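You operate a simulated robot arm through the tools that you are given. There is no shell and no other tool.

You run a simulated robot arm. Do the job below in one go: nothing can be reset, and whatever is moved stays where it is left.

Task
Set the controls near the top of the black table. At the end: the red screwdriver stands on top of the grey gland; the blue screwdriver is on the gold brass plate; the silver screw is turned to tight; the black screw is turned to tight; the copper screw is turned to tight; whatever was shut is shut again. Leave all else as you found it, and nothing knocked over.
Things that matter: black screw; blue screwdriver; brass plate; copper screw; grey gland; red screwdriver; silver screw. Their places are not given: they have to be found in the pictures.

The check looks at the end state, three seconds after you hand in, the way a careful person would. Anything else that was tipped, shoved, dropped, spilled or broken makes it a failure.

Robot
A 7-joint arm with a two-finger parallel gripper, fixed in place. Base frame: the origin is at the foot of the arm, x ahead of it, y to its left, z up; the work surface is at about z = 0. Readings come in m, rad, newtons and seconds.
With the tool pointing down near the work surface it reaches from about 0.22 to 0.58 m from the base axis. Its first joint turns from -1.152 to 1.152 rad. Payload 2.5 kg.
The tool frame sits at the grasp point between the pads (the TCP): z along the fingers, y along the line on which they close. The tips reach 0.023 m beyond it. Largest opening 0.094 m; finger width 0.038, thickness 0.01; the body of the gripper, 0.054 by 0.096 m, starts 0.039 m behind the TCP.
Orientation is that of the tool frame in the base frame, as a unit quaternion [w, x, y, z]. With the fingers straight down and closing along the base's y, the tool's x points along the base's -x, its y along +y and its z along -z.

Tools
- The arm moves only by the tool move_arm. Its argument "deltas" is a list of rows, each a list of 3 entries, a list of its own where there are three numbers: the opening, from 0 (shut) to 1 (fully open), then the shift along the tool's x, y, z in m, then the turn, a rotation vector about the tool's x, y, z in rad. In form: [[grip, [x, y, z], [ax, ay, az]], ...]. A call has 1 to 20 rows; each row is the pose to reach, as a shift and turn from the pose commanded when the call began, along the tool's axes at that moment. A row lasts 0.2 s, in which the tool goes at most 0.05 m and 0.15 rad; a call with a longer step from one row to the next is refused whole, and so is a gripper value outside its range. A pose out of reach is approached as far as the arm can. The call stops where the force on the tool passes 40 N (or 10 N more than at its start, if that is more) or the arm is blocked; 0.2 s more then pass. Each finger travels about 0.108 m/s and halts on what it meets, pressing with about 33 N; the grip force reading is that of the motor and also rises with nothing between the fingers. The clock runs only during rows and for 0.2 s after the last one: add rows that repeat a pose to give the fingers time. The reply holds the time, the measured pose of the TCP, the force on the tool along the base axes, the opening and the grip force, in the units named above and with some noise, with the torque about the TCP (base axes, N m) and any sound that the robot's microphone picked up.
- Cameras (640 x 400 px; columns grow to the right, rows downward): "scene" is fixed at [0.1008, -0.4024, 0.5437]; the picture's right is [0.92, -0.39, 0.00], its down [-0.26, -0.62, -0.74] and it looks along [0.29, 0.69, -0.67] (base axes); focal length 232 px, centre (320, 200). "wrist" rides on the gripper at [0.086, 0.016, -0.075] in the tool frame; the picture's right is [-0.18, 0.98, 0.00], its down [-0.58, -0.11, -0.81] and it looks along [-0.79, -0.15, 0.59] (tool axes); focal length 243 px, centre (320, 200).
- capture(camera): a new picture of that camera. It takes no simulated time.
- point_at(camera, pixels): there is no depth. For up to 12 entries [column, row, z] of the newest picture of that camera ("zoom" is the newest enlarged one), the place [x, y] in the base frame at which the ray of that pixel passes the height z, good to about 0.002 m, but the place of the scene camera against the robot may be out by one fixed shift of up to 0.012 m in any direction. It takes no simulated time.
- close_up(camera, box): a new picture of the part [left, top, right, bottom] of that camera's present view, enlarged. It takes no simulated time.
- close_job(): hands the job in; it is judged then, once.

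Leave the gripper open and the arm clear of the work at the hand-in unless told otherwise.

The tools are called after "Call:" as name(argument=value, ...) on one line, values as JSON. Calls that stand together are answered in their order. move_arm: Moves the arm, as the interface text tells. Its arguments: {"type":"object","properties":{"deltas":{"type":"array","items":{"type":"array"}}},"required":["deltas"]} The other tools are called the same way: capture (camera) takes a picture; point_at (camera, pixels) gives the place at which the rays of pixels pass given heights; close_up (camera, box) takes an enlarged picture of a part of a camera's view; close_job () hands the job in.

At the start:

```text
time_s: 0.0
position: [0.2545, 0.3085, 0.3518]
tcp_rot: [0.0, 0.0, 1.0, 0.0]
wrist_force: [-0.2, 0.1, 0.5]
ft_torque: [-0.02, 0.03, 0.01]
gripper_width: 0.0942
finger_force: 0.1
```

scene: 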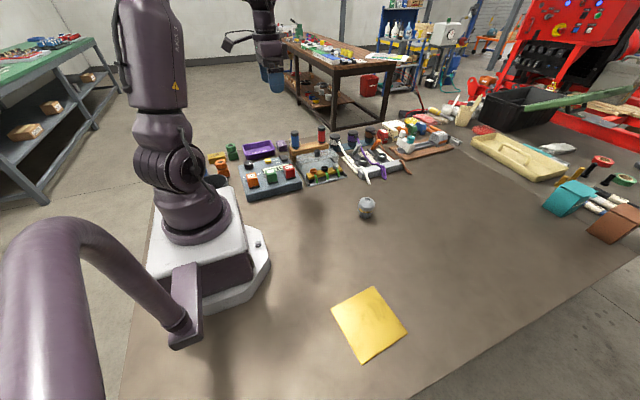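
wrist: 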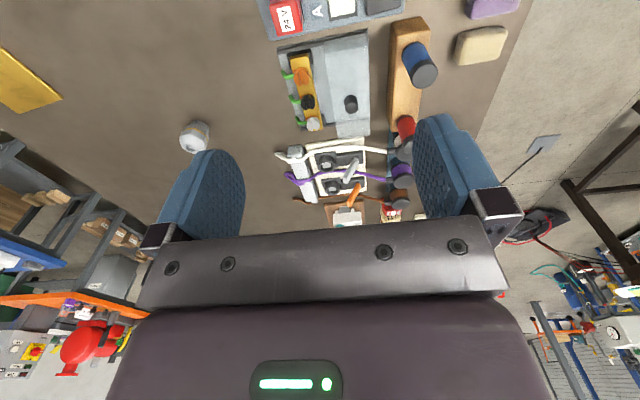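

I see a grey panel with screws around the middle of the scene picture (about 320,168), a wooden rack with red and blue handles behind it, a gold plate at (370,325), and a silvery ball-like thing at (366,207). I'll enlarge these areas first.

Call:
close_up(camera="scene", box=[200, 110, 360, 210])

Call:
close_up(camera="scene", box=[280, 120, 360, 190])

Call:
close_up(camera="scene", box=[330, 100, 490, 230])

Call:
close_up(camera="wrist", box=[250, 0, 450, 140])

Call:
close_up(camera="wrist", box=[160, 90, 460, 240])

```text
4.00 times, centred on (280, 160) of scene
```

zoom: 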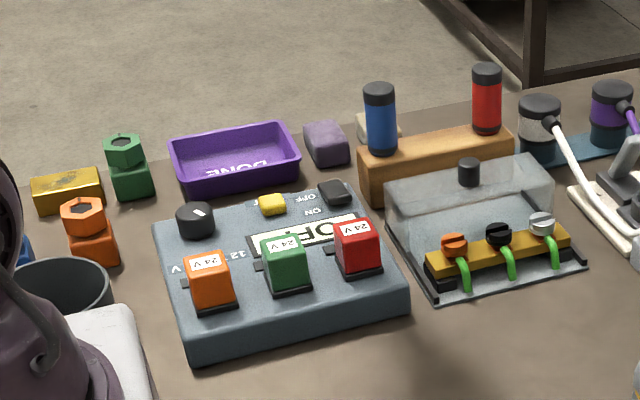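

```text
5.71 times, centred on (320, 155) of scene
```

zoom: 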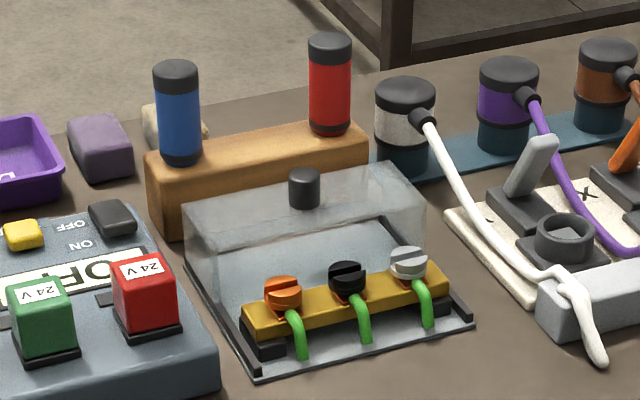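

```text
3.08 times, centred on (410, 165) of scene
```

zoom: 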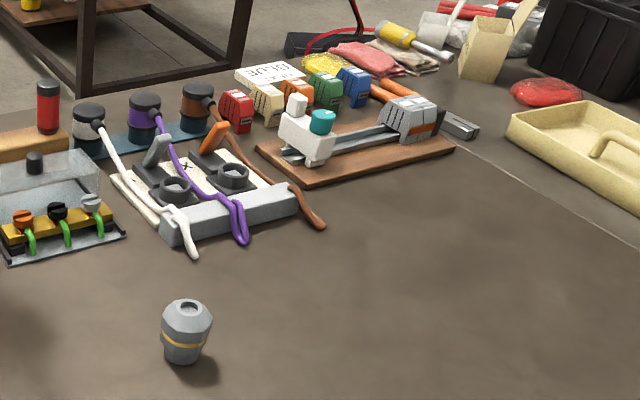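

```text
2.86 times, centred on (350, 70) of wrist
```

zoom: 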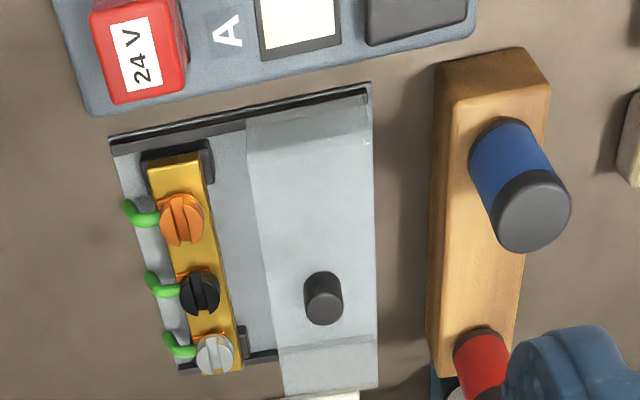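

```text
2.13 times, centred on (310, 165) of wrist
```

zoom: 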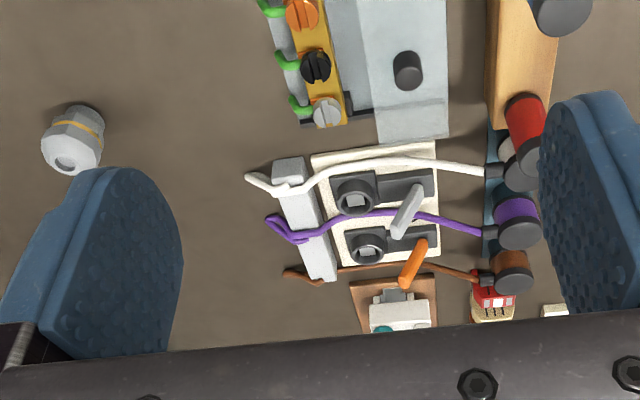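

The screws sit on a brass-coloured bar, with a clear cover and a black knob behind or above them. The grey gland stands alone on the table. I'll measure approximate places from both cameras: in the wrist picture the gland (195,137), knob (351,104), blue handle (420,65), red handle (405,128), screws (302,75), (308,101), (313,124); in the scene picture the plate corners and gland.

Call:
point_at(camera="wrist", pixels=[[195, 137, 0.03], [351, 104, 0.06], [420, 65, 0.1], [405, 128, 0.1], [302, 75, 0.04], [308, 101, 0.04], [313, 124, 0.04], [280, 50, 0.0], [370, 135, 0.0], [367, 30, 0.0]])

Call:
point_at(camera="scene", pixels=[[366, 212, 0.02], [322, 150, 0.06], [295, 140, 0.1], [321, 135, 0.1], [315, 171, 0.04], [325, 169, 0.04], [336, 166, 0.04], [332, 306, 0.0], [375, 287, 0.0], [407, 327, 0.0], [365, 362, 0.0]])

```text
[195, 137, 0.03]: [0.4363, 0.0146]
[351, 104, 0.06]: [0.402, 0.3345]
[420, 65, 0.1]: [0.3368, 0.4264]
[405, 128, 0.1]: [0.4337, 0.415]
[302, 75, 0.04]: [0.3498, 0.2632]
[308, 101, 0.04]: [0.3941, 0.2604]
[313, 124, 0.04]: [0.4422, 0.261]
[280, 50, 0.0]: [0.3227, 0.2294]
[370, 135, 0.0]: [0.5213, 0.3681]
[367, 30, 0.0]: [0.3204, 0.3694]
```

```text
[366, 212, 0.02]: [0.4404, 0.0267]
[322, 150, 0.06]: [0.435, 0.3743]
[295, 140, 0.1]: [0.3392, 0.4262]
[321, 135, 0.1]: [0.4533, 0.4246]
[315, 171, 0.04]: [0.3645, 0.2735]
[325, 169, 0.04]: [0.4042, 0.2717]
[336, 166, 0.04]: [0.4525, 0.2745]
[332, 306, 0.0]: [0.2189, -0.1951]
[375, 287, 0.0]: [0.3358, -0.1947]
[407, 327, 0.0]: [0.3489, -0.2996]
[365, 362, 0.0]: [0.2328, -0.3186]
```

I'll bring the gripper round in front of the panel at a safe height (about z 0.30) and turn it 90° so that the wrist camera looks along +y at the panel and rack.

Call:
move_arm(deltas=[[1, [-0.0132, -0.019, 0.0045], [0, 0, -0.1428]], [1, [-0.0264, -0.038, 0.009], [0, 0, -0.2856]], [1, [-0.0396, -0.057, 0.0135], [0, 0, -0.4284]], [1, [-0.0528, -0.076, 0.018], [0, 0, -0.5712]], [1, [-0.066, -0.095, 0.0225], [0, 0, -0.714]], [1, [-0.0792, -0.114, 0.027], [0, 0, -0.8568]], [1, [-0.0924, -0.133, 0.0315], [0, 0, -0.9996]], [1, [-0.1056, -0.152, 0.036], [0, 0, -1.1424]], [1, [-0.1188, -0.171, 0.0405], [0, 0, -1.2852]], [1, [-0.132, -0.19, 0.045], [0, 0, -1.428]], [1, [-0.1455, -0.2085, 0.05], [0, 0, -1.5708]], [1, [-0.1455, -0.2085, 0.05], [0, 0, -1.5708]]])

Call:
capture(camera="wrist")

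Call:
capture(camera="scene")

```text
time_s: 2.6
position: [0.3999, 0.0997, 0.301]
tcp_rot: [0.0, 0.708, -0.706, 0.0]
wrist_force: [0.3, -0.6, 0.2]
ft_torque: [-0.04, 0.03, 0.04]
gripper_width: 0.0941
finger_force: 0.1
```

```text
taken
```

wrist: 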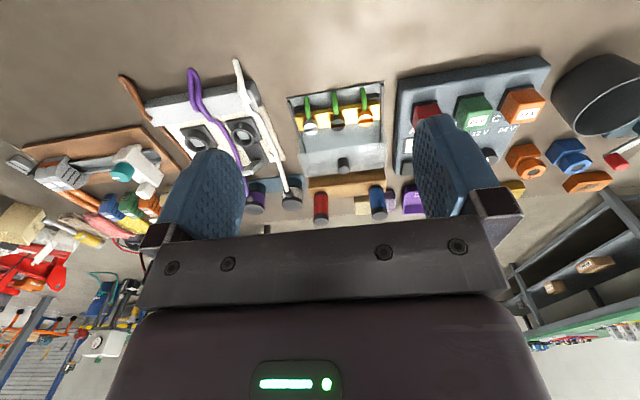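

```text
taken
```

scene: 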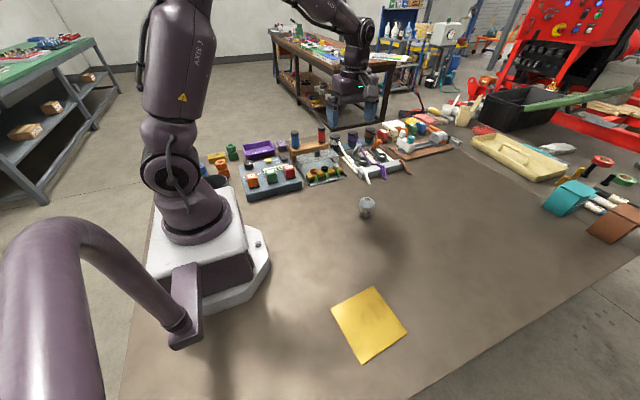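

The wrist camera now sees the panel from the front. I'll enlarge the panel and rack around (340,130).

Call:
close_up(camera="wrist", box=[270, 70, 410, 170])

Call:
close_up(camera="wrist", box=[240, 140, 420, 240])

Call:
close_up(camera="scene", box=[346, 187, 386, 227])

```text
4.00 times, centred on (340, 120) of wrist
```

zoom: 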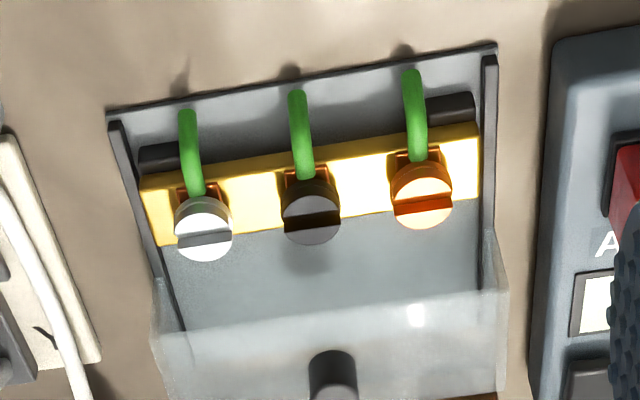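

```text
3.56 times, centred on (330, 190) of wrist
```

zoom: 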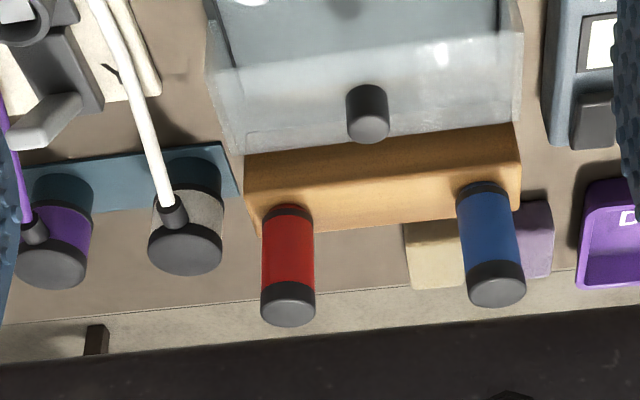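

```text
10.00 times, centred on (366, 207) of scene
```

zoom: 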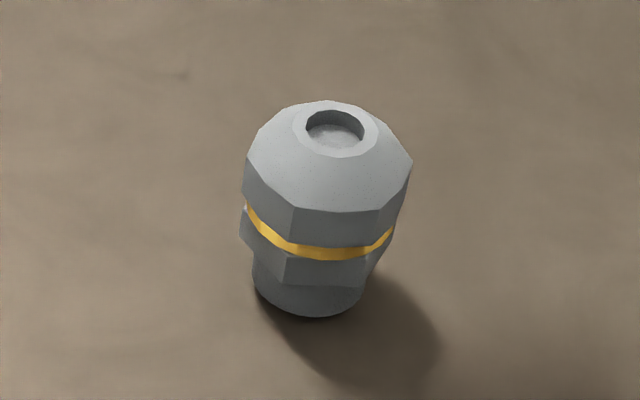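

The cover is already slid back behind the screws, which are exposed with all their slots along the same line. I'll triangulate heights with this second wrist view: screw tops at (311,130), (338,126), (366,121), knob top near (344,166), red cap (321,221), blue cap (379,215).

Call:
point_at(camera="wrist", pixels=[[311.2, 130, 0.04], [338, 126.3, 0.04], [366, 121.3, 0.04], [345, 165, 0.06], [318.5, 221, 0.1], [377, 214.6, 0.1], [289, 99, 0.0], [383, 82, 0.0], [302, 151.5, 0.0]])

Call:
point_at(camera="wrist", pixels=[[311.2, 130, 0.06], [338, 126.3, 0.06], [366, 121.3, 0.06], [345, 165, 0.08], [318.5, 221, 0.14], [377, 214.6, 0.14]])

Call:
point_at(camera="scene", pixels=[[313.5, 171.2, 0.04], [324.7, 168.8, 0.04], [335.8, 166, 0.04], [317.3, 150.5, 0.06], [317.3, 150.5, 0.08], [295, 132, 0.1], [295, 132, 0.14], [321.5, 127, 0.1], [321.5, 127, 0.14]])

```text
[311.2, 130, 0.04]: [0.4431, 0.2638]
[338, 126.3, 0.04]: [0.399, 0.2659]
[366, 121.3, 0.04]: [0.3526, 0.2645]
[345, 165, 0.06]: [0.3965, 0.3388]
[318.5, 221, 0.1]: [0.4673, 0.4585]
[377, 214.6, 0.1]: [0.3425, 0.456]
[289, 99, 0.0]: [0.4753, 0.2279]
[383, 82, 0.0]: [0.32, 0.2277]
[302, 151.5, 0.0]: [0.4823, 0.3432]
```

```text
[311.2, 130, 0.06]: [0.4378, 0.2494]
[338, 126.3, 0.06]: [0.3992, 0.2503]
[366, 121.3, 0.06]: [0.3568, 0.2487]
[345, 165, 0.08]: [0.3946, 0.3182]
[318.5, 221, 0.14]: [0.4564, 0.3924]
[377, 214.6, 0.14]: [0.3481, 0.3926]
```

```text
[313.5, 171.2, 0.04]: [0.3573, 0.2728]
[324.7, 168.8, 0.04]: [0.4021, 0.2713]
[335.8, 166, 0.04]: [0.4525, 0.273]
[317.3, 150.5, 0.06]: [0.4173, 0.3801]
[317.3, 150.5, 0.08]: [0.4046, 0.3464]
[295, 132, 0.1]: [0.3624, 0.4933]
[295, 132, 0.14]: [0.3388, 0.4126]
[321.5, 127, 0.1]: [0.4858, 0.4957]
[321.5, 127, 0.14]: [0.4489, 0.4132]
```

Screw tops come out near z 0.04 at x ≈ 0.352, 0.397, 0.443, y ≈ 0.263; screwdriver caps near z 0.12. I'll move closer (TCP about 0.40, 0.18, 0.20) for a better look.

Call:
move_arm(deltas=[[1, [-0.02, 0, 0.025], [0, 0, 0]], [1, [-0.04, 0, 0.05], [0, 0, 0]], [1, [-0.06, 0, 0.075], [0, 0, 0]], [1, [-0.08, 0, 0.1], [0, 0, 0]], [1, [-0.08, 0, 0.1], [0, 0, 0]]])

Call:
capture(camera="wrist")

Call:
close_up(camera="wrist", box=[250, 30, 420, 150])

Call:
close_up(camera="wrist", box=[240, 120, 420, 240])

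```text
time_s: 3.8
position: [0.3993, 0.1793, 0.2011]
tcp_rot: [-0.001, 0.707, -0.707, 0.0]
wrist_force: [0.8, -0.3, 0.0]
ft_torque: [0.01, -0.02, 0.01]
gripper_width: 0.0943
finger_force: 0.1
```

```text
taken
```

wrist: 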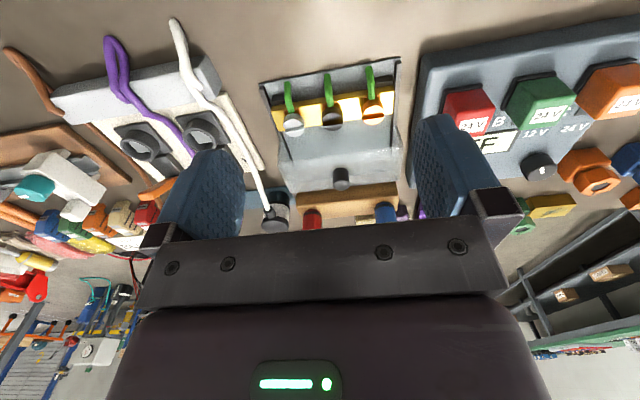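

```text
3.33 times, centred on (335, 90) of wrist
```

zoom: 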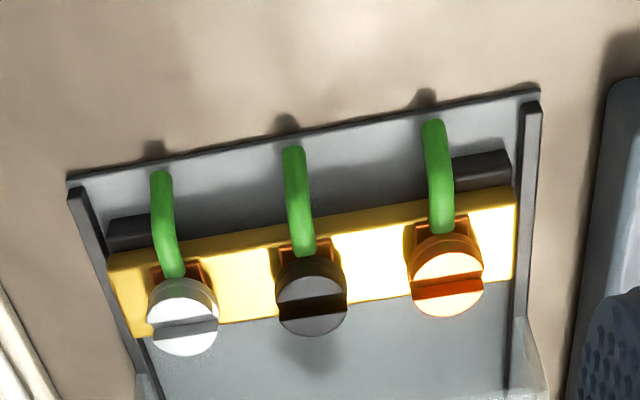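

```text
3.33 times, centred on (330, 180) of wrist
```

zoom: 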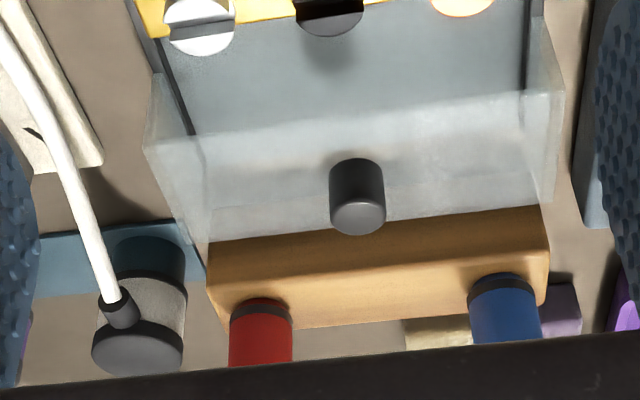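

I see the heads more closely: slots along x, wires leaving each screw toward −y. Measuring the cover's front edges (top line (277,163)-(402,148), bottom (280,141)-(398,124)), knob top (341,188), rack and screws from this view.

Call:
point_at(camera="wrist", pixels=[[277.4, 163.5, 0.05], [402, 147.6, 0.05], [277.4, 163.5, 0.06], [402, 147.6, 0.06], [280.5, 141, 0.005], [397.6, 124.4, 0.005], [295.5, 193, 0.05], [401, 180, 0.05], [341, 185, 0.065], [341, 185, 0.075], [292, 172, 0.05]])

Call:
point_at(camera="wrist", pixels=[[290, 127, 0.04], [328.5, 121.5, 0.04], [369.2, 114.5, 0.04], [290, 127, 0.045], [328.5, 121.5, 0.045], [369.2, 114.5, 0.045]])

```text
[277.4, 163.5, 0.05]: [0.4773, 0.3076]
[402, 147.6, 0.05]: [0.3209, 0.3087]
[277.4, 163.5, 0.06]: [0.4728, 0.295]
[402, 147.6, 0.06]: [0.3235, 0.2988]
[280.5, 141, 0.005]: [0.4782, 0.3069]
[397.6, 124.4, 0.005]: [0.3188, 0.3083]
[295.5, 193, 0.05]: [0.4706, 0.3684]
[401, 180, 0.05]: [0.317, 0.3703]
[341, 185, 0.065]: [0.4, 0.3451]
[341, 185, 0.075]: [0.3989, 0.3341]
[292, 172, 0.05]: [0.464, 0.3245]
```

```text
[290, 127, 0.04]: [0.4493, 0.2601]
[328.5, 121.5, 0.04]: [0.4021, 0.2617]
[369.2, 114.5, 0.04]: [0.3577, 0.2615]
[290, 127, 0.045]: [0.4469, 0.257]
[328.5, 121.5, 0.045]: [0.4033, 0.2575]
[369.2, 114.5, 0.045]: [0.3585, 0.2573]
```

Cover front is at about y 0.308, about 0.05 high; knob top about 0.07. Next I hover over the copper screw (x 0.352, y 0.262) with the fingers partly closed (opening 0.036) and tips well above the head, then look.

Call:
move_arm(deltas=[[0.8, [-0.0276, 0.0158, 0.0], [0, 0, 0]], [0.6, [-0.0551, 0.0315, 0.02], [0, 0, 0]], [0.4, [-0.0827, 0.0473, 0.05], [0, 0, 0]], [0.39, [-0.0827, 0.0473, 0.09], [0, 0, 0]], [0.39, [-0.0827, 0.0473, 0.11], [0, 0, 0]], [0.39, [-0.0827, 0.0473, 0.11], [0, 0, 0]]])

Call:
capture(camera="wrist")

Call:
close_up(camera="wrist", box=[220, 60, 420, 240])

Call:
close_up(camera="scene", box=[260, 110, 380, 200])

```text
time_s: 5.2
position: [0.3525, 0.2634, 0.0909]
tcp_rot: [0.0, 0.707, -0.707, 0.0]
wrist_force: [1.4, -0.6, 0.3]
ft_torque: [-0.03, -0.04, 0.01]
gripper_width: 0.0368
finger_force: 0.1
```

```text
taken
```

wrist: 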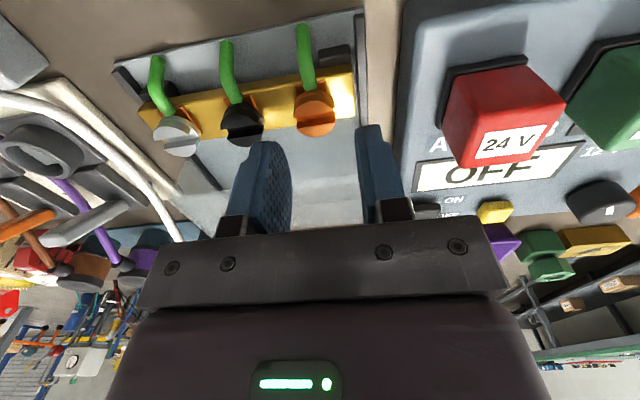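

```text
2.22 times, centred on (320, 150) of wrist
```

zoom: 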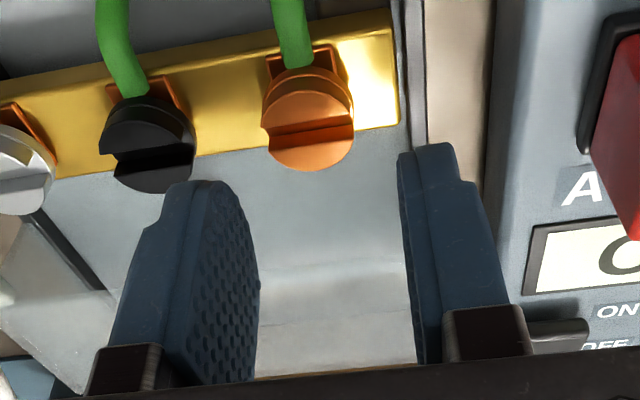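

```text
4.44 times, centred on (320, 155) of scene
```

zoom: 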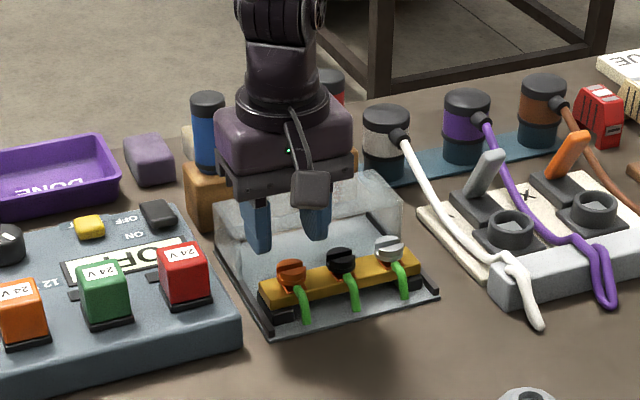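

The copper head shows at (315,120) in the wrist picture, slot along x. I'll read its place, plus black at (287,121 region) and silver.

Call:
point_at(camera="wrist", pixels=[[315.5, 120.7, 0.04], [315.5, 120.7, 0.045], [243.5, 130, 0.04], [243.5, 130, 0.045], [180, 137, 0.04], [180, 137, 0.045], [296, 112, 0.04], [335, 112, 0.04]])

Call:
close_up(camera="wrist", box=[280, 60, 370, 150])

```text
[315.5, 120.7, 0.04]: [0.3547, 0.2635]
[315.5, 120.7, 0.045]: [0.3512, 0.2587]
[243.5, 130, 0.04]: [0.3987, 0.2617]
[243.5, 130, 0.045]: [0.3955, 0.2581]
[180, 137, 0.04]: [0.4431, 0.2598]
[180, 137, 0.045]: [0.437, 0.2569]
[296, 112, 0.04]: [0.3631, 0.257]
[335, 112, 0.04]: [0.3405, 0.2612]
```

```text
4.44 times, centred on (325, 105) of wrist
```

zoom: 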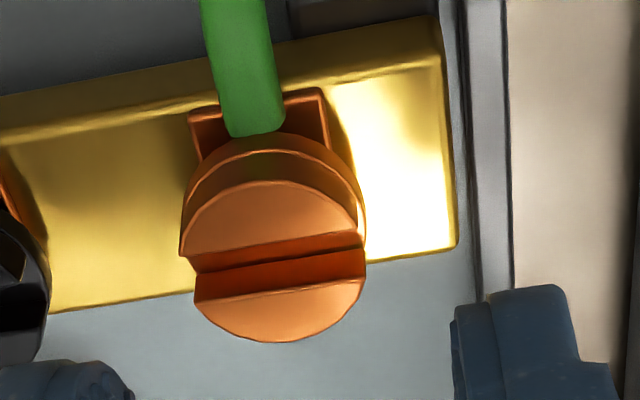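

Copper head centre is about (0.353, 0.262), top about z 0.043. I descend so the tips straddle the head (TCP z 0.057) with the fingers still open, then look before closing.

Call:
move_arm(deltas=[[0.39, [0.0014, 0, 0.015], [0, 0, 0]], [0.39, [0.0014, 0, 0.025], [0, 0, 0]], [0.39, [0.0014, 0, 0.033], [0, 0, 0]], [0.39, [0.0014, 0, 0.033], [0, 0, 0]]])

Call:
capture(camera="wrist")

Call:
close_up(camera="wrist", box=[260, 110, 380, 240])

Call:
close_up(camera="scene", box=[280, 130, 360, 190])

```text
time_s: 6.2
position: [0.3521, 0.26, 0.0589]
tcp_rot: [0.0, 0.707, -0.707, 0.0]
wrist_force: [-0.1, 0.0, -0.4]
ft_torque: [0.0, -0.05, 0.02]
gripper_width: 0.0366
finger_force: 0.1
```

```text
taken
```

wrist: 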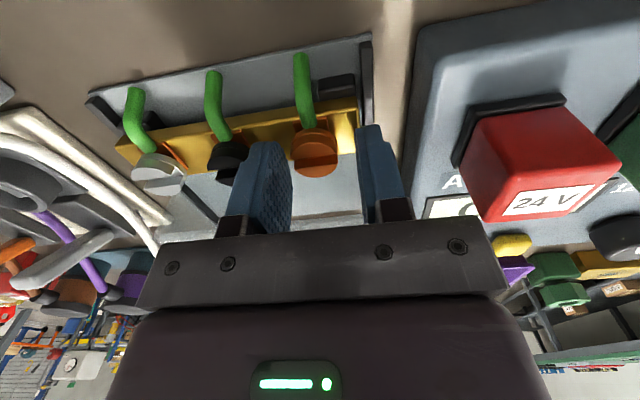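

```text
3.08 times, centred on (320, 175) of wrist
```

zoom: 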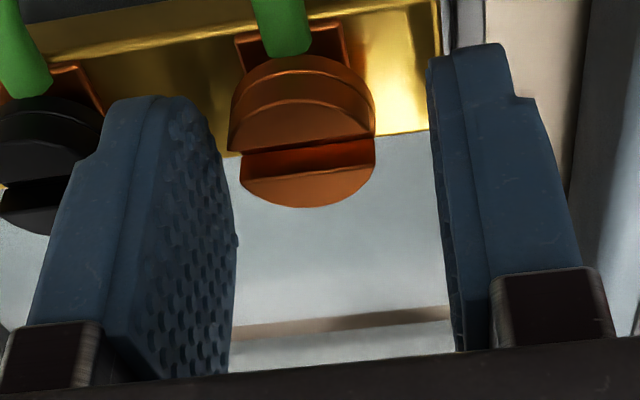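

```text
6.67 times, centred on (320, 160) of scene
```

zoom: 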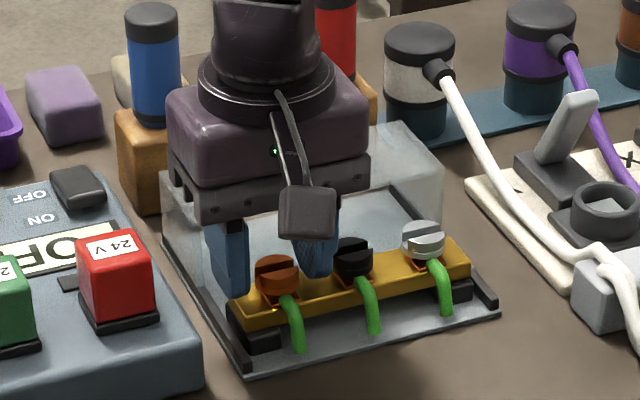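

The head centre shows at (315,163), about 2.4 mm to +x and 3 mm to +y of the finger midline. I'll correct that, then close on the head and read the force.

Call:
move_arm(deltas=[[0.39, [-0.003, -0.0022, 0.001], [0, 0, 0]], [0.39, [-0.003, -0.0022, 0.001], [0, 0, 0]], [0.3, [-0.003, -0.0022, 0.001], [0, 0, 0]], [0.2, [-0.003, -0.0022, 0.001], [0, 0, 0]], [0.15, [-0.003, -0.0022, 0.001], [0, 0, 0]], [0.15, [-0.003, -0.0022, 0.001], [0, 0, 0]]])

Call:
close_up(camera="wrist", box=[260, 110, 380, 240])

```text
time_s: 7.6
position: [0.3554, 0.2636, 0.0569]
tcp_rot: [-0.001, 0.707, -0.707, 0.0]
wrist_force: [10.3, 4.8, -10.0]
ft_torque: [-0.05, -0.1, 0.08]
gripper_width: 0.0242
finger_force: 45.3
```

```text
3.08 times, centred on (320, 175) of wrist
```

zoom: 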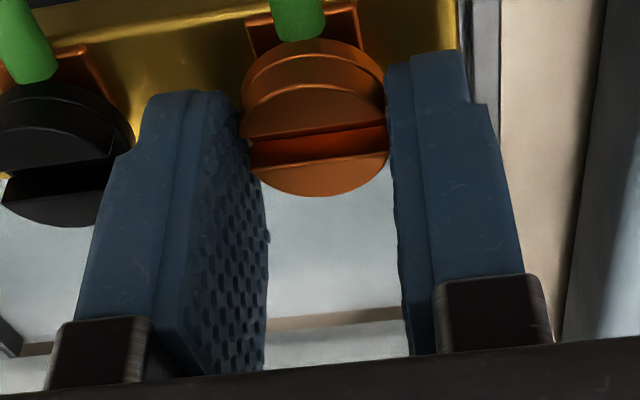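

The copper head is gripped at 0.0242 m, with a small sideways load. I'll shift about 1 mm toward +x to relieve it and turn clockwise (tool +z) 0.5 rad, watching force and torque.

Call:
move_arm(deltas=[[0.15, [0, -0.0012, 0], [0, 0, 0.05]], [0.15, [0, -0.0012, 0], [0, 0, 0.15]], [0.15, [0, -0.0012, 0], [0, 0, 0.25]], [0.15, [0, -0.0012, 0], [0, 0, 0.35]], [0.15, [0, -0.0012, 0], [0, 0, 0.45]], [0.15, [0, -0.0012, 0], [0, 0, 0.5]]])

Call:
close_up(camera="wrist", box=[260, 110, 380, 240])

Call:
close_up(camera="scene", box=[280, 130, 360, 190])

```text
time_s: 9.0
position: [0.358, 0.2641, 0.0588]
tcp_rot: [0.002, -0.51, 0.86, 0.0]
wrist_force: [22.7, 6.2, -11.1]
ft_torque: [-0.56, 0.13, 0.07]
gripper_width: 0.0247
finger_force: 45.3
```

```text
3.08 times, centred on (320, 175) of wrist
```

zoom: 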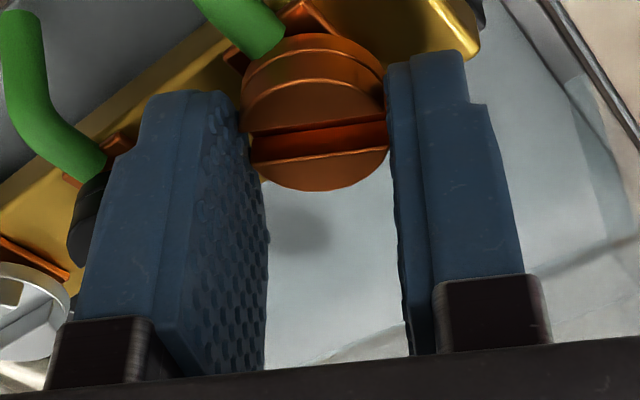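

```text
6.67 times, centred on (320, 160) of scene
```

zoom: 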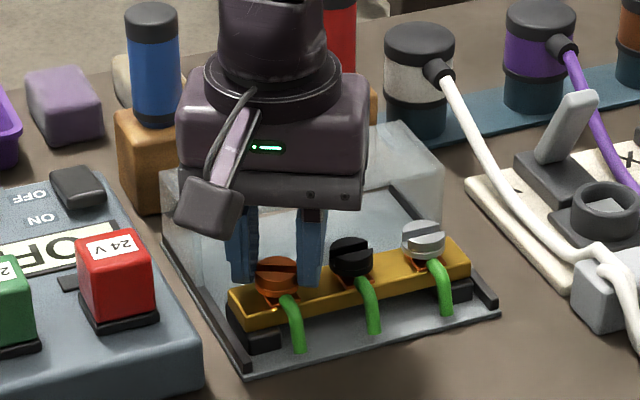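

The screw turns with the gripper (its slot stayed across the pads), but a sideways load of about 23 N in +x built up, so the real axis sits a little further +x. I'll relieve it by a 2 mm shift toward +x and read again.

Call:
move_arm(deltas=[[0.15, [-0.0009, -0.0017, 0], [0, 0, 0]], [0.15, [-0.0009, -0.0017, 0], [0, 0, 0]]])

```text
time_s: 9.6
position: [0.3575, 0.2631, 0.0585]
tcp_rot: [-0.001, -0.51, 0.86, 0.0]
wrist_force: [3.9, -7.5, 7.9]
ft_torque: [0.79, -0.74, 0.04]
gripper_width: 0.0249
finger_force: 45.1
```

Relieved: the load dropped to about 4/−8 N. From the two poses the screw axis works out near (0.3554, 0.2594). I'll continue clockwise another ~1.07 rad, moving the TCP on a small arc around that axis.

Call:
move_arm(deltas=[[0.15, [0.0003, -0.0004, 0], [0, 0, 0.1]], [0.15, [0.0007, -0.0007, 0], [0, 0, 0.2]], [0.15, [0.001, -0.0011, 0], [0, 0, 0.3]], [0.15, [0.0013, -0.0014, 0], [0, 0, 0.4]], [0.15, [0.0017, -0.0018, 0], [0, 0, 0.5]], [0.15, [0.002, -0.0021, 0], [0, 0, 0.6]], [0.15, [0.0023, -0.0025, 0], [0, 0, 0.7]], [0.15, [0.0027, -0.0028, 0], [0, 0, 0.8]], [0.15, [0.003, -0.0032, 0], [0, 0, 0.9]], [0.15, [0.0033, -0.0035, 0], [0, 0, 1.0]], [0.15, [0.0035, -0.0037, 0], [0, 0, 1.07]]])

Call:
close_up(camera="wrist", box=[240, 80, 400, 240])

Call:
close_up(camera="scene", box=[280, 130, 360, 190])

```text
time_s: 12.0
position: [0.3591, 0.2603, 0.058]
tcp_rot: [0.001, 0.0, 1.0, 0.001]
wrist_force: [10.3, 6.3, -4.2]
ft_torque: [0.08, -1.35, 0.01]
gripper_width: 0.0248
finger_force: 44.6
```

```text
2.50 times, centred on (320, 160) of wrist
```

zoom: 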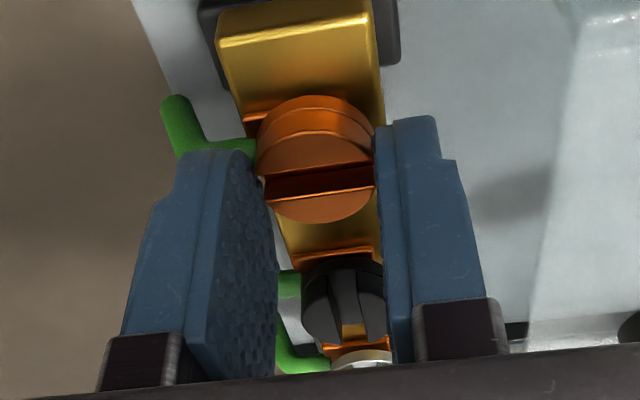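

```text
6.67 times, centred on (320, 160) of scene
```

zoom: 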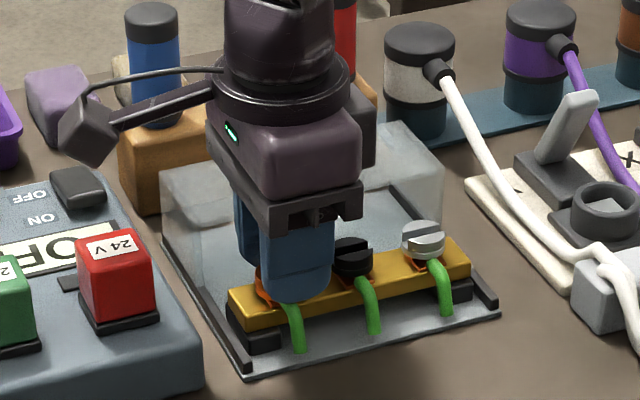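

The slot is now across (90° turned) with no turning resistance (torque about z ≈ 0). I'll continue clockwise by another 0.5 rad and watch for a stop.

Call:
move_arm(deltas=[[0.15, [0.0001, -0.0004, 0], [0, 0, 0.1]], [0.15, [0.0002, -0.0008, 0], [0, 0, 0.2]], [0.15, [0.0003, -0.0012, 0], [0, 0, 0.3]], [0.15, [0.0005, -0.0017, 0], [0, 0, 0.4]], [0.15, [0.0006, -0.0021, 0], [0, 0, 0.5]]])

Call:
close_up(camera="wrist", box=[240, 80, 400, 240])

```text
time_s: 13.2
position: [0.3586, 0.2587, 0.0568]
tcp_rot: [0.0, 0.247, 0.969, 0.001]
wrist_force: [2.1, 12.1, 1.7]
ft_torque: [0.19, 0.12, 0.33]
gripper_width: 0.0255
finger_force: 44.5
```

```text
2.50 times, centred on (320, 160) of wrist
```

zoom: 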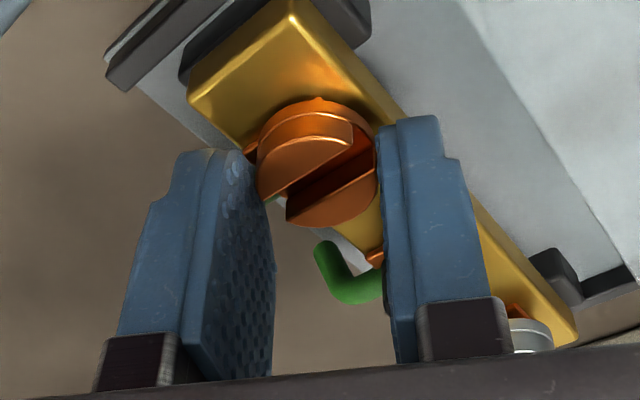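

The gripper slipped round the head with 0.33 N·m about z: the copper screw has hit its stop, with the slot now across the bar. I'll open the fingers a little (0.036) and lift straight up, then check.

Call:
move_arm(deltas=[[0.3, [0, 0, 0], [0, 0, 0]], [0.39, [0, 0, 0], [0, 0, 0]], [0.39, [0, 0, -0.02], [0, 0, 0]], [0.39, [0, 0, -0.045], [0, 0, 0]], [0.39, [0, 0, -0.05], [0, 0, 0]]])

Call:
close_up(camera="wrist", box=[200, 30, 440, 240])

Call:
close_up(camera="scene", box=[280, 130, 360, 190])

```text
time_s: 14.4
position: [0.3587, 0.2575, 0.1072]
tcp_rot: [0.0, 0.248, 0.969, 0.0]
wrist_force: [-0.2, -0.3, -0.3]
ft_torque: [-0.01, 0.01, -0.05]
gripper_width: 0.0369
finger_force: 0.0
```

```text
1.90 times, centred on (320, 135) of wrist
```

zoom: 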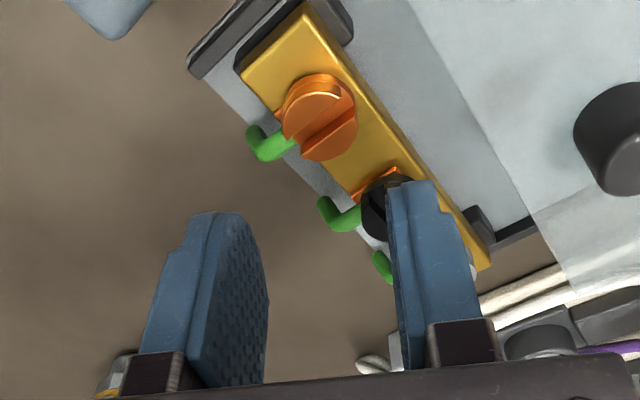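

```text
6.67 times, centred on (320, 160) of scene
```

zoom: 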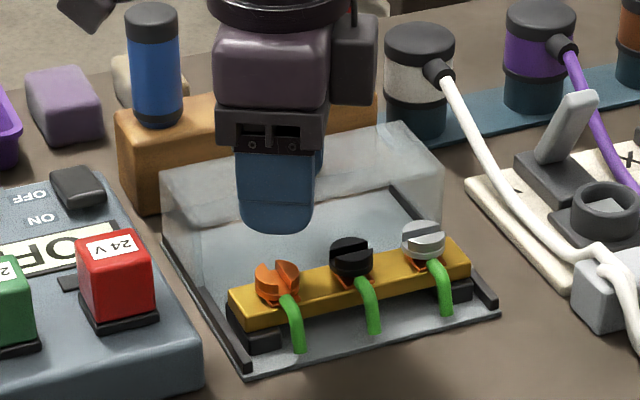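

The copper slot now points along the wire direction: turned a full quarter to its stop. Next the black screw, expected near (0.3997, 0.2594). I'll turn the gripper back at this height (tips at 0.085, above everything) and hover over it.

Call:
move_arm(deltas=[[0.36, [-0.0023, 0.0014, 0], [0, 0, -0.138]], [0.36, [-0.0046, 0.0028, 0], [0, 0, -0.276]], [0.36, [-0.0069, 0.0043, 0], [0, 0, -0.414]], [0.36, [-0.0093, 0.0057, 0], [0, 0, -0.552]], [0.36, [-0.0116, 0.0071, 0], [0, 0, -0.69]], [0.36, [-0.0139, 0.0085, 0], [0, 0, -0.828]], [0.36, [-0.0162, 0.0099, 0], [0, 0, -0.966]], [0.36, [-0.0185, 0.0114, 0], [0, 0, -1.104]], [0.36, [-0.0208, 0.0128, 0], [0, 0, -1.242]], [0.36, [-0.0231, 0.0142, 0], [0, 0, -1.38]], [0.36, [-0.0254, 0.0156, 0], [0, 0, -1.518]], [0.36, [-0.0278, 0.017, 0], [0, 0, -1.656]], [0.36, [-0.0301, 0.0185, 0], [0, 0, -1.794]], [0.36, [-0.0324, 0.0199, 0], [0, 0, -1.932]], [0.36, [-0.0347, 0.0213, 0], [0, 0, -2.07]], [0.36, [-0.0347, 0.0213, 0.015], [0, 0, -2.07]], [0.36, [-0.0347, 0.0213, 0.015], [0, 0, -2.07]]])

Call:
close_up(camera="wrist", box=[220, 60, 420, 240])

```text
time_s: 18.0
position: [0.3996, 0.2585, 0.093]
tcp_rot: [0.0, -0.706, 0.708, 0.0]
wrist_force: [-0.5, -0.7, 0.4]
ft_torque: [-0.03, 0.0, 0.01]
gripper_width: 0.0339
finger_force: 0.0
```

```text
2.22 times, centred on (320, 150) of wrist
```

zoom: 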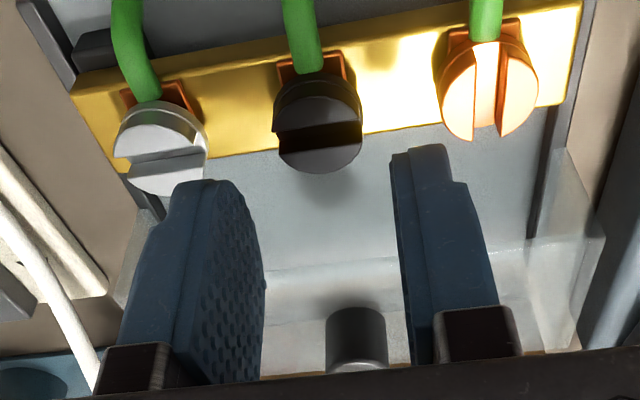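

The black head sits at (319,121), right where it should be for the hover (0.3997, 0.2594). I'll go straight down to TCP z 0.058 and close on it.

Call:
move_arm(deltas=[[0.36, [0, 0, 0.015], [0, 0, 0]], [0.36, [0, 0, 0.027], [0, 0, 0]], [0.36, [0, 0, 0.035], [0, 0, 0]], [0.36, [0, 0, 0.035], [0, 0, 0]], [0.3, [0, 0, 0.035], [0, 0, 0]], [0.2, [0, 0, 0.035], [0, 0, 0]], [0.15, [0, 0, 0.035], [0, 0, 0]], [0.15, [0, 0, 0.035], [0, 0, 0]]])

Call:
close_up(camera="wrist", box=[240, 80, 400, 240])

```text
time_s: 19.8
position: [0.3993, 0.2605, 0.0565]
tcp_rot: [0.001, -0.707, 0.708, 0.001]
wrist_force: [13.3, 5.1, -11.5]
ft_torque: [-0.08, -0.15, -0.02]
gripper_width: 0.0247
finger_force: 44.8
```

```text
2.50 times, centred on (320, 160) of wrist
```

zoom: 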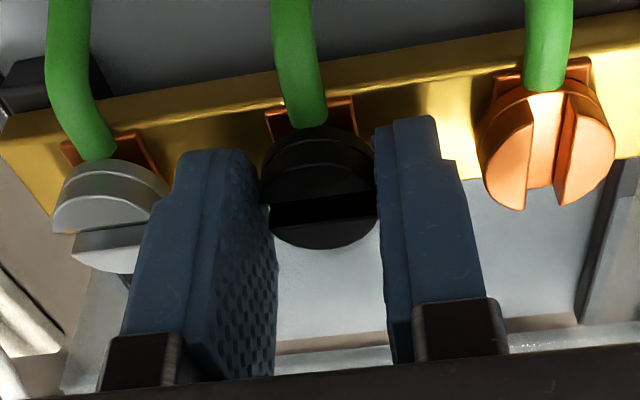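

Gripped at 0.0247 with a similar small sideways load. I'll turn clockwise in 0.1 rad steps to 0.9 rad with a 1 mm +x relief and read.

Call:
move_arm(deltas=[[0.15, [0, -0.0008, 0], [0, 0, 0.05]], [0.15, [0, -0.001, 0], [0, 0, 0.15]], [0.15, [0, -0.001, 0], [0, 0, 0.25]], [0.15, [0, -0.001, 0], [0, 0, 0.35]], [0.15, [0, -0.001, 0], [0, 0, 0.45]], [0.15, [0, -0.001, 0], [0, 0, 0.55]], [0.15, [0, -0.001, 0], [0, 0, 0.65]], [0.15, [0, -0.001, 0], [0, 0, 0.75]], [0.15, [0, -0.001, 0], [0, 0, 0.85]], [0.15, [0, -0.001, 0], [0, 0, 0.9]]])

Call:
close_up(camera="wrist", box=[240, 80, 400, 240])

```text
time_s: 22.0
position: [0.3999, 0.2602, 0.0573]
tcp_rot: [-0.001, -0.329, 0.944, 0.0]
wrist_force: [11.0, 15.1, -16.4]
ft_torque: [-0.19, 0.2, -0.02]
gripper_width: 0.0247
finger_force: 45.3
```

```text
2.50 times, centred on (320, 160) of wrist
```

zoom: 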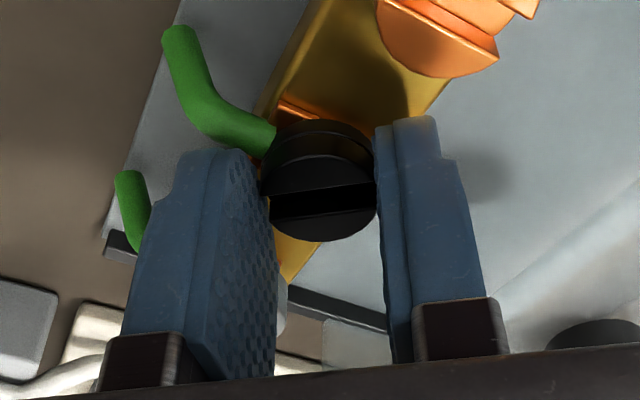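

The black screw turns with the gripper. I continue another 1.0 rad clockwise, with a slight relief, until the stop.

Call:
move_arm(deltas=[[0.15, [-0.0007, 0.0004, 0], [0, 0, 0.1]], [0.15, [-0.0007, 0.0004, 0], [0, 0, 0.2]], [0.15, [-0.0007, 0.0004, 0], [0, 0, 0.3]], [0.15, [-0.0007, 0.0004, 0], [0, 0, 0.4]], [0.15, [-0.0007, 0.0004, 0], [0, 0, 0.5]], [0.15, [-0.0007, 0.0004, 0], [0, 0, 0.6]], [0.15, [-0.0007, 0.0004, 0], [0, 0, 0.7]], [0.15, [-0.0007, 0.0004, 0], [0, 0, 0.8]], [0.15, [-0.0007, 0.0004, 0], [0, 0, 0.9]], [0.15, [-0.0007, 0.0004, 0], [0, 0, 1.0]]])

Call:
close_up(camera="wrist", box=[240, 80, 400, 240])

```text
time_s: 24.2
position: [0.401, 0.2601, 0.057]
tcp_rot: [0.001, 0.165, 0.986, 0.0]
wrist_force: [0.4, -2.3, 1.1]
ft_torque: [-0.01, -0.01, 0.55]
gripper_width: 0.0258
finger_force: 44.9
```

```text
2.50 times, centred on (320, 160) of wrist
```

zoom: 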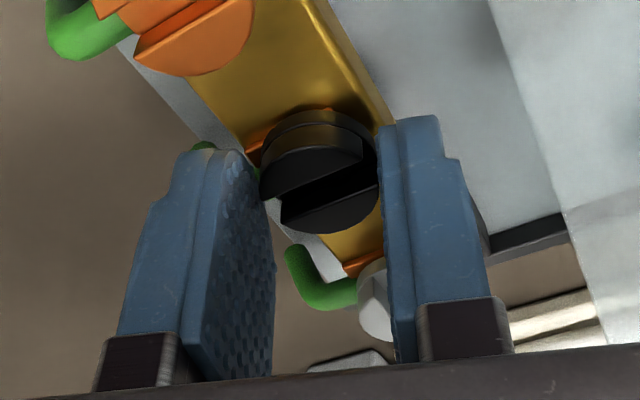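

The torque rose to 0.55 N·m and the slot is now across the bar: black screw at its stop. I open, lift 5 cm, turn back and hover over the silver screw (expected 0.445, 0.260).

Call:
move_arm(deltas=[[0.32, [0, 0, 0], [0, 0, 0]], [0.36, [0, 0, 0], [0, 0, 0]], [0.36, [0, 0, -0.025], [0, 0, 0]], [0.36, [0, 0, -0.05], [0, 0, 0]], [0.36, [-0.003, 0.001, -0.05], [0, 0, -0.136]], [0.36, [-0.006, 0.002, -0.05], [0, 0, -0.272]], [0.36, [-0.009, 0.0031, -0.05], [0, 0, -0.408]], [0.36, [-0.012, 0.0041, -0.05], [0, 0, -0.544]], [0.36, [-0.015, 0.0051, -0.05], [0, 0, -0.68]], [0.36, [-0.018, 0.0061, -0.05], [0, 0, -0.816]], [0.36, [-0.021, 0.0071, -0.05], [0, 0, -0.952]], [0.36, [-0.024, 0.0082, -0.05], [0, 0, -1.088]], [0.36, [-0.027, 0.0092, -0.05], [0, 0, -1.224]], [0.36, [-0.03, 0.0102, -0.05], [0, 0, -1.36]], [0.36, [-0.033, 0.0112, -0.05], [0, 0, -1.496]], [0.36, [-0.036, 0.0122, -0.05], [0, 0, -1.632]], [0.36, [-0.039, 0.0133, -0.05], [0, 0, -1.768]], [0.36, [-0.0418, 0.0143, -0.05], [0, 0, -1.9]], [0.36, [-0.0418, 0.0143, -0.035], [0, 0, -1.9]], [0.36, [-0.0418, 0.0143, -0.035], [0, 0, -1.9]]])

Call:
close_up(camera="wrist", box=[220, 60, 420, 240])

```text
time_s: 28.4
position: [0.444, 0.26, 0.092]
tcp_rot: [0.0, 0.708, -0.707, 0.0]
wrist_force: [0.1, 0.3, 0.0]
ft_torque: [0.02, -0.02, 0.02]
gripper_width: 0.0339
finger_force: 0.1
```

```text
2.22 times, centred on (320, 150) of wrist
```

zoom: 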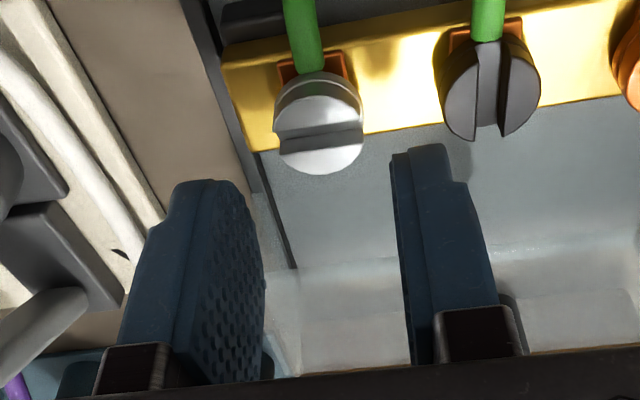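

Silver's slot centre is at (320,122), same as black's before, so I am centred. Descend and close on it.

Call:
move_arm(deltas=[[0.36, [0, 0, 0.015], [0, 0, 0]], [0.36, [0, 0, 0.027], [0, 0, 0]], [0.36, [0, 0, 0.035], [0, 0, 0]], [0.36, [0, 0, 0.035], [0, 0, 0]], [0.3, [0, 0, 0.035], [0, 0, 0]], [0.2, [0, 0, 0.035], [0, 0, 0]], [0.15, [0, 0, 0.035], [0, 0, 0]], [0.15, [0, 0, 0.035], [0, 0, 0]]])

Call:
close_up(camera="wrist", box=[240, 80, 400, 240])

```text
time_s: 30.2
position: [0.4454, 0.2594, 0.0571]
tcp_rot: [0.001, -0.706, 0.708, -0.001]
wrist_force: [10.3, 3.9, -7.9]
ft_torque: [-0.05, -0.09, 0.0]
gripper_width: 0.0246
finger_force: 44.7
```

```text
2.50 times, centred on (320, 160) of wrist
```

zoom: 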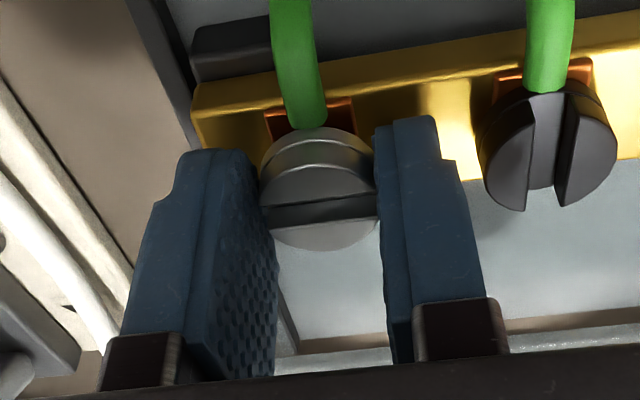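

Gripped (0.0246). Now turning the silver screw clockwise to 0.9 rad with the same small relief.

Call:
move_arm(deltas=[[0.15, [0, -0.0008, 0], [0, 0, 0.05]], [0.15, [0, -0.001, 0], [0, 0, 0.15]], [0.15, [0, -0.001, 0], [0, 0, 0.25]], [0.15, [0, -0.001, 0], [0, 0, 0.35]], [0.15, [0, -0.001, 0], [0, 0, 0.45]], [0.15, [0, -0.001, 0], [0, 0, 0.55]], [0.15, [0, -0.001, 0], [0, 0, 0.65]], [0.15, [0, -0.001, 0], [0, 0, 0.75]], [0.15, [0, -0.001, 0], [0, 0, 0.85]], [0.15, [0, -0.001, 0], [0, 0, 0.9]]])

Call:
close_up(camera="wrist", box=[240, 80, 400, 240])

```text
time_s: 32.4
position: [0.445, 0.2593, 0.0565]
tcp_rot: [0.0, -0.329, 0.944, 0.0]
wrist_force: [14.3, 7.0, -23.2]
ft_torque: [0.36, -0.16, 0.01]
gripper_width: 0.0243
finger_force: 44.8
```

```text
2.50 times, centred on (320, 160) of wrist
```

zoom: 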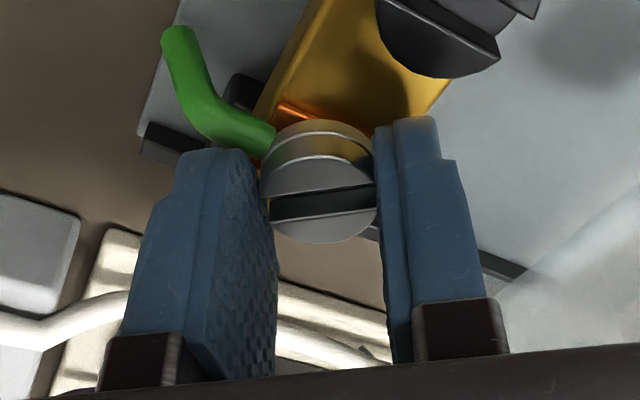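

Turning well. Continue another 1.0 rad clockwise to its stop.

Call:
move_arm(deltas=[[0.15, [-0.0005, 0.0001, 0], [0, 0, 0.1]], [0.15, [-0.0005, 0.0001, 0], [0, 0, 0.2]], [0.15, [-0.0005, 0.0001, 0], [0, 0, 0.3]], [0.15, [-0.0005, 0.0001, 0], [0, 0, 0.4]], [0.15, [-0.0005, 0.0001, 0], [0, 0, 0.5]], [0.15, [-0.0005, 0.0001, 0], [0, 0, 0.6]], [0.15, [-0.0005, 0.0001, 0], [0, 0, 0.7]], [0.15, [-0.0005, 0.0001, 0], [0, 0, 0.8]], [0.15, [-0.0005, 0.0001, 0], [0, 0, 0.9]], [0.15, [-0.0005, 0.0001, 0], [0, 0, 1.0]]])

Call:
close_up(camera="wrist", box=[240, 80, 400, 240])

```text
time_s: 34.6
position: [0.4464, 0.2597, 0.0574]
tcp_rot: [0.001, 0.166, 0.986, -0.001]
wrist_force: [1.0, -11.7, -4.8]
ft_torque: [-0.13, 0.02, 0.62]
gripper_width: 0.0256
finger_force: 45.1
```

```text
2.50 times, centred on (320, 160) of wrist
```

zoom: 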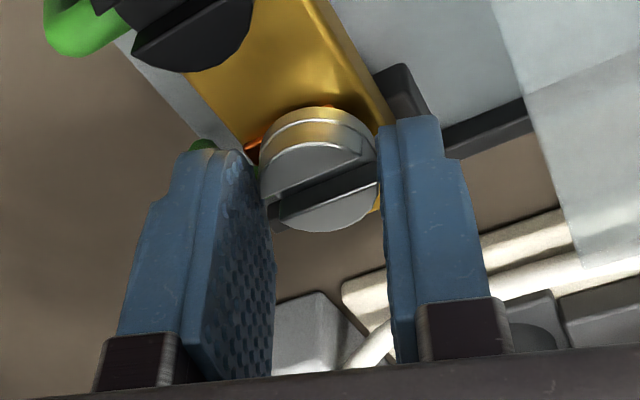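

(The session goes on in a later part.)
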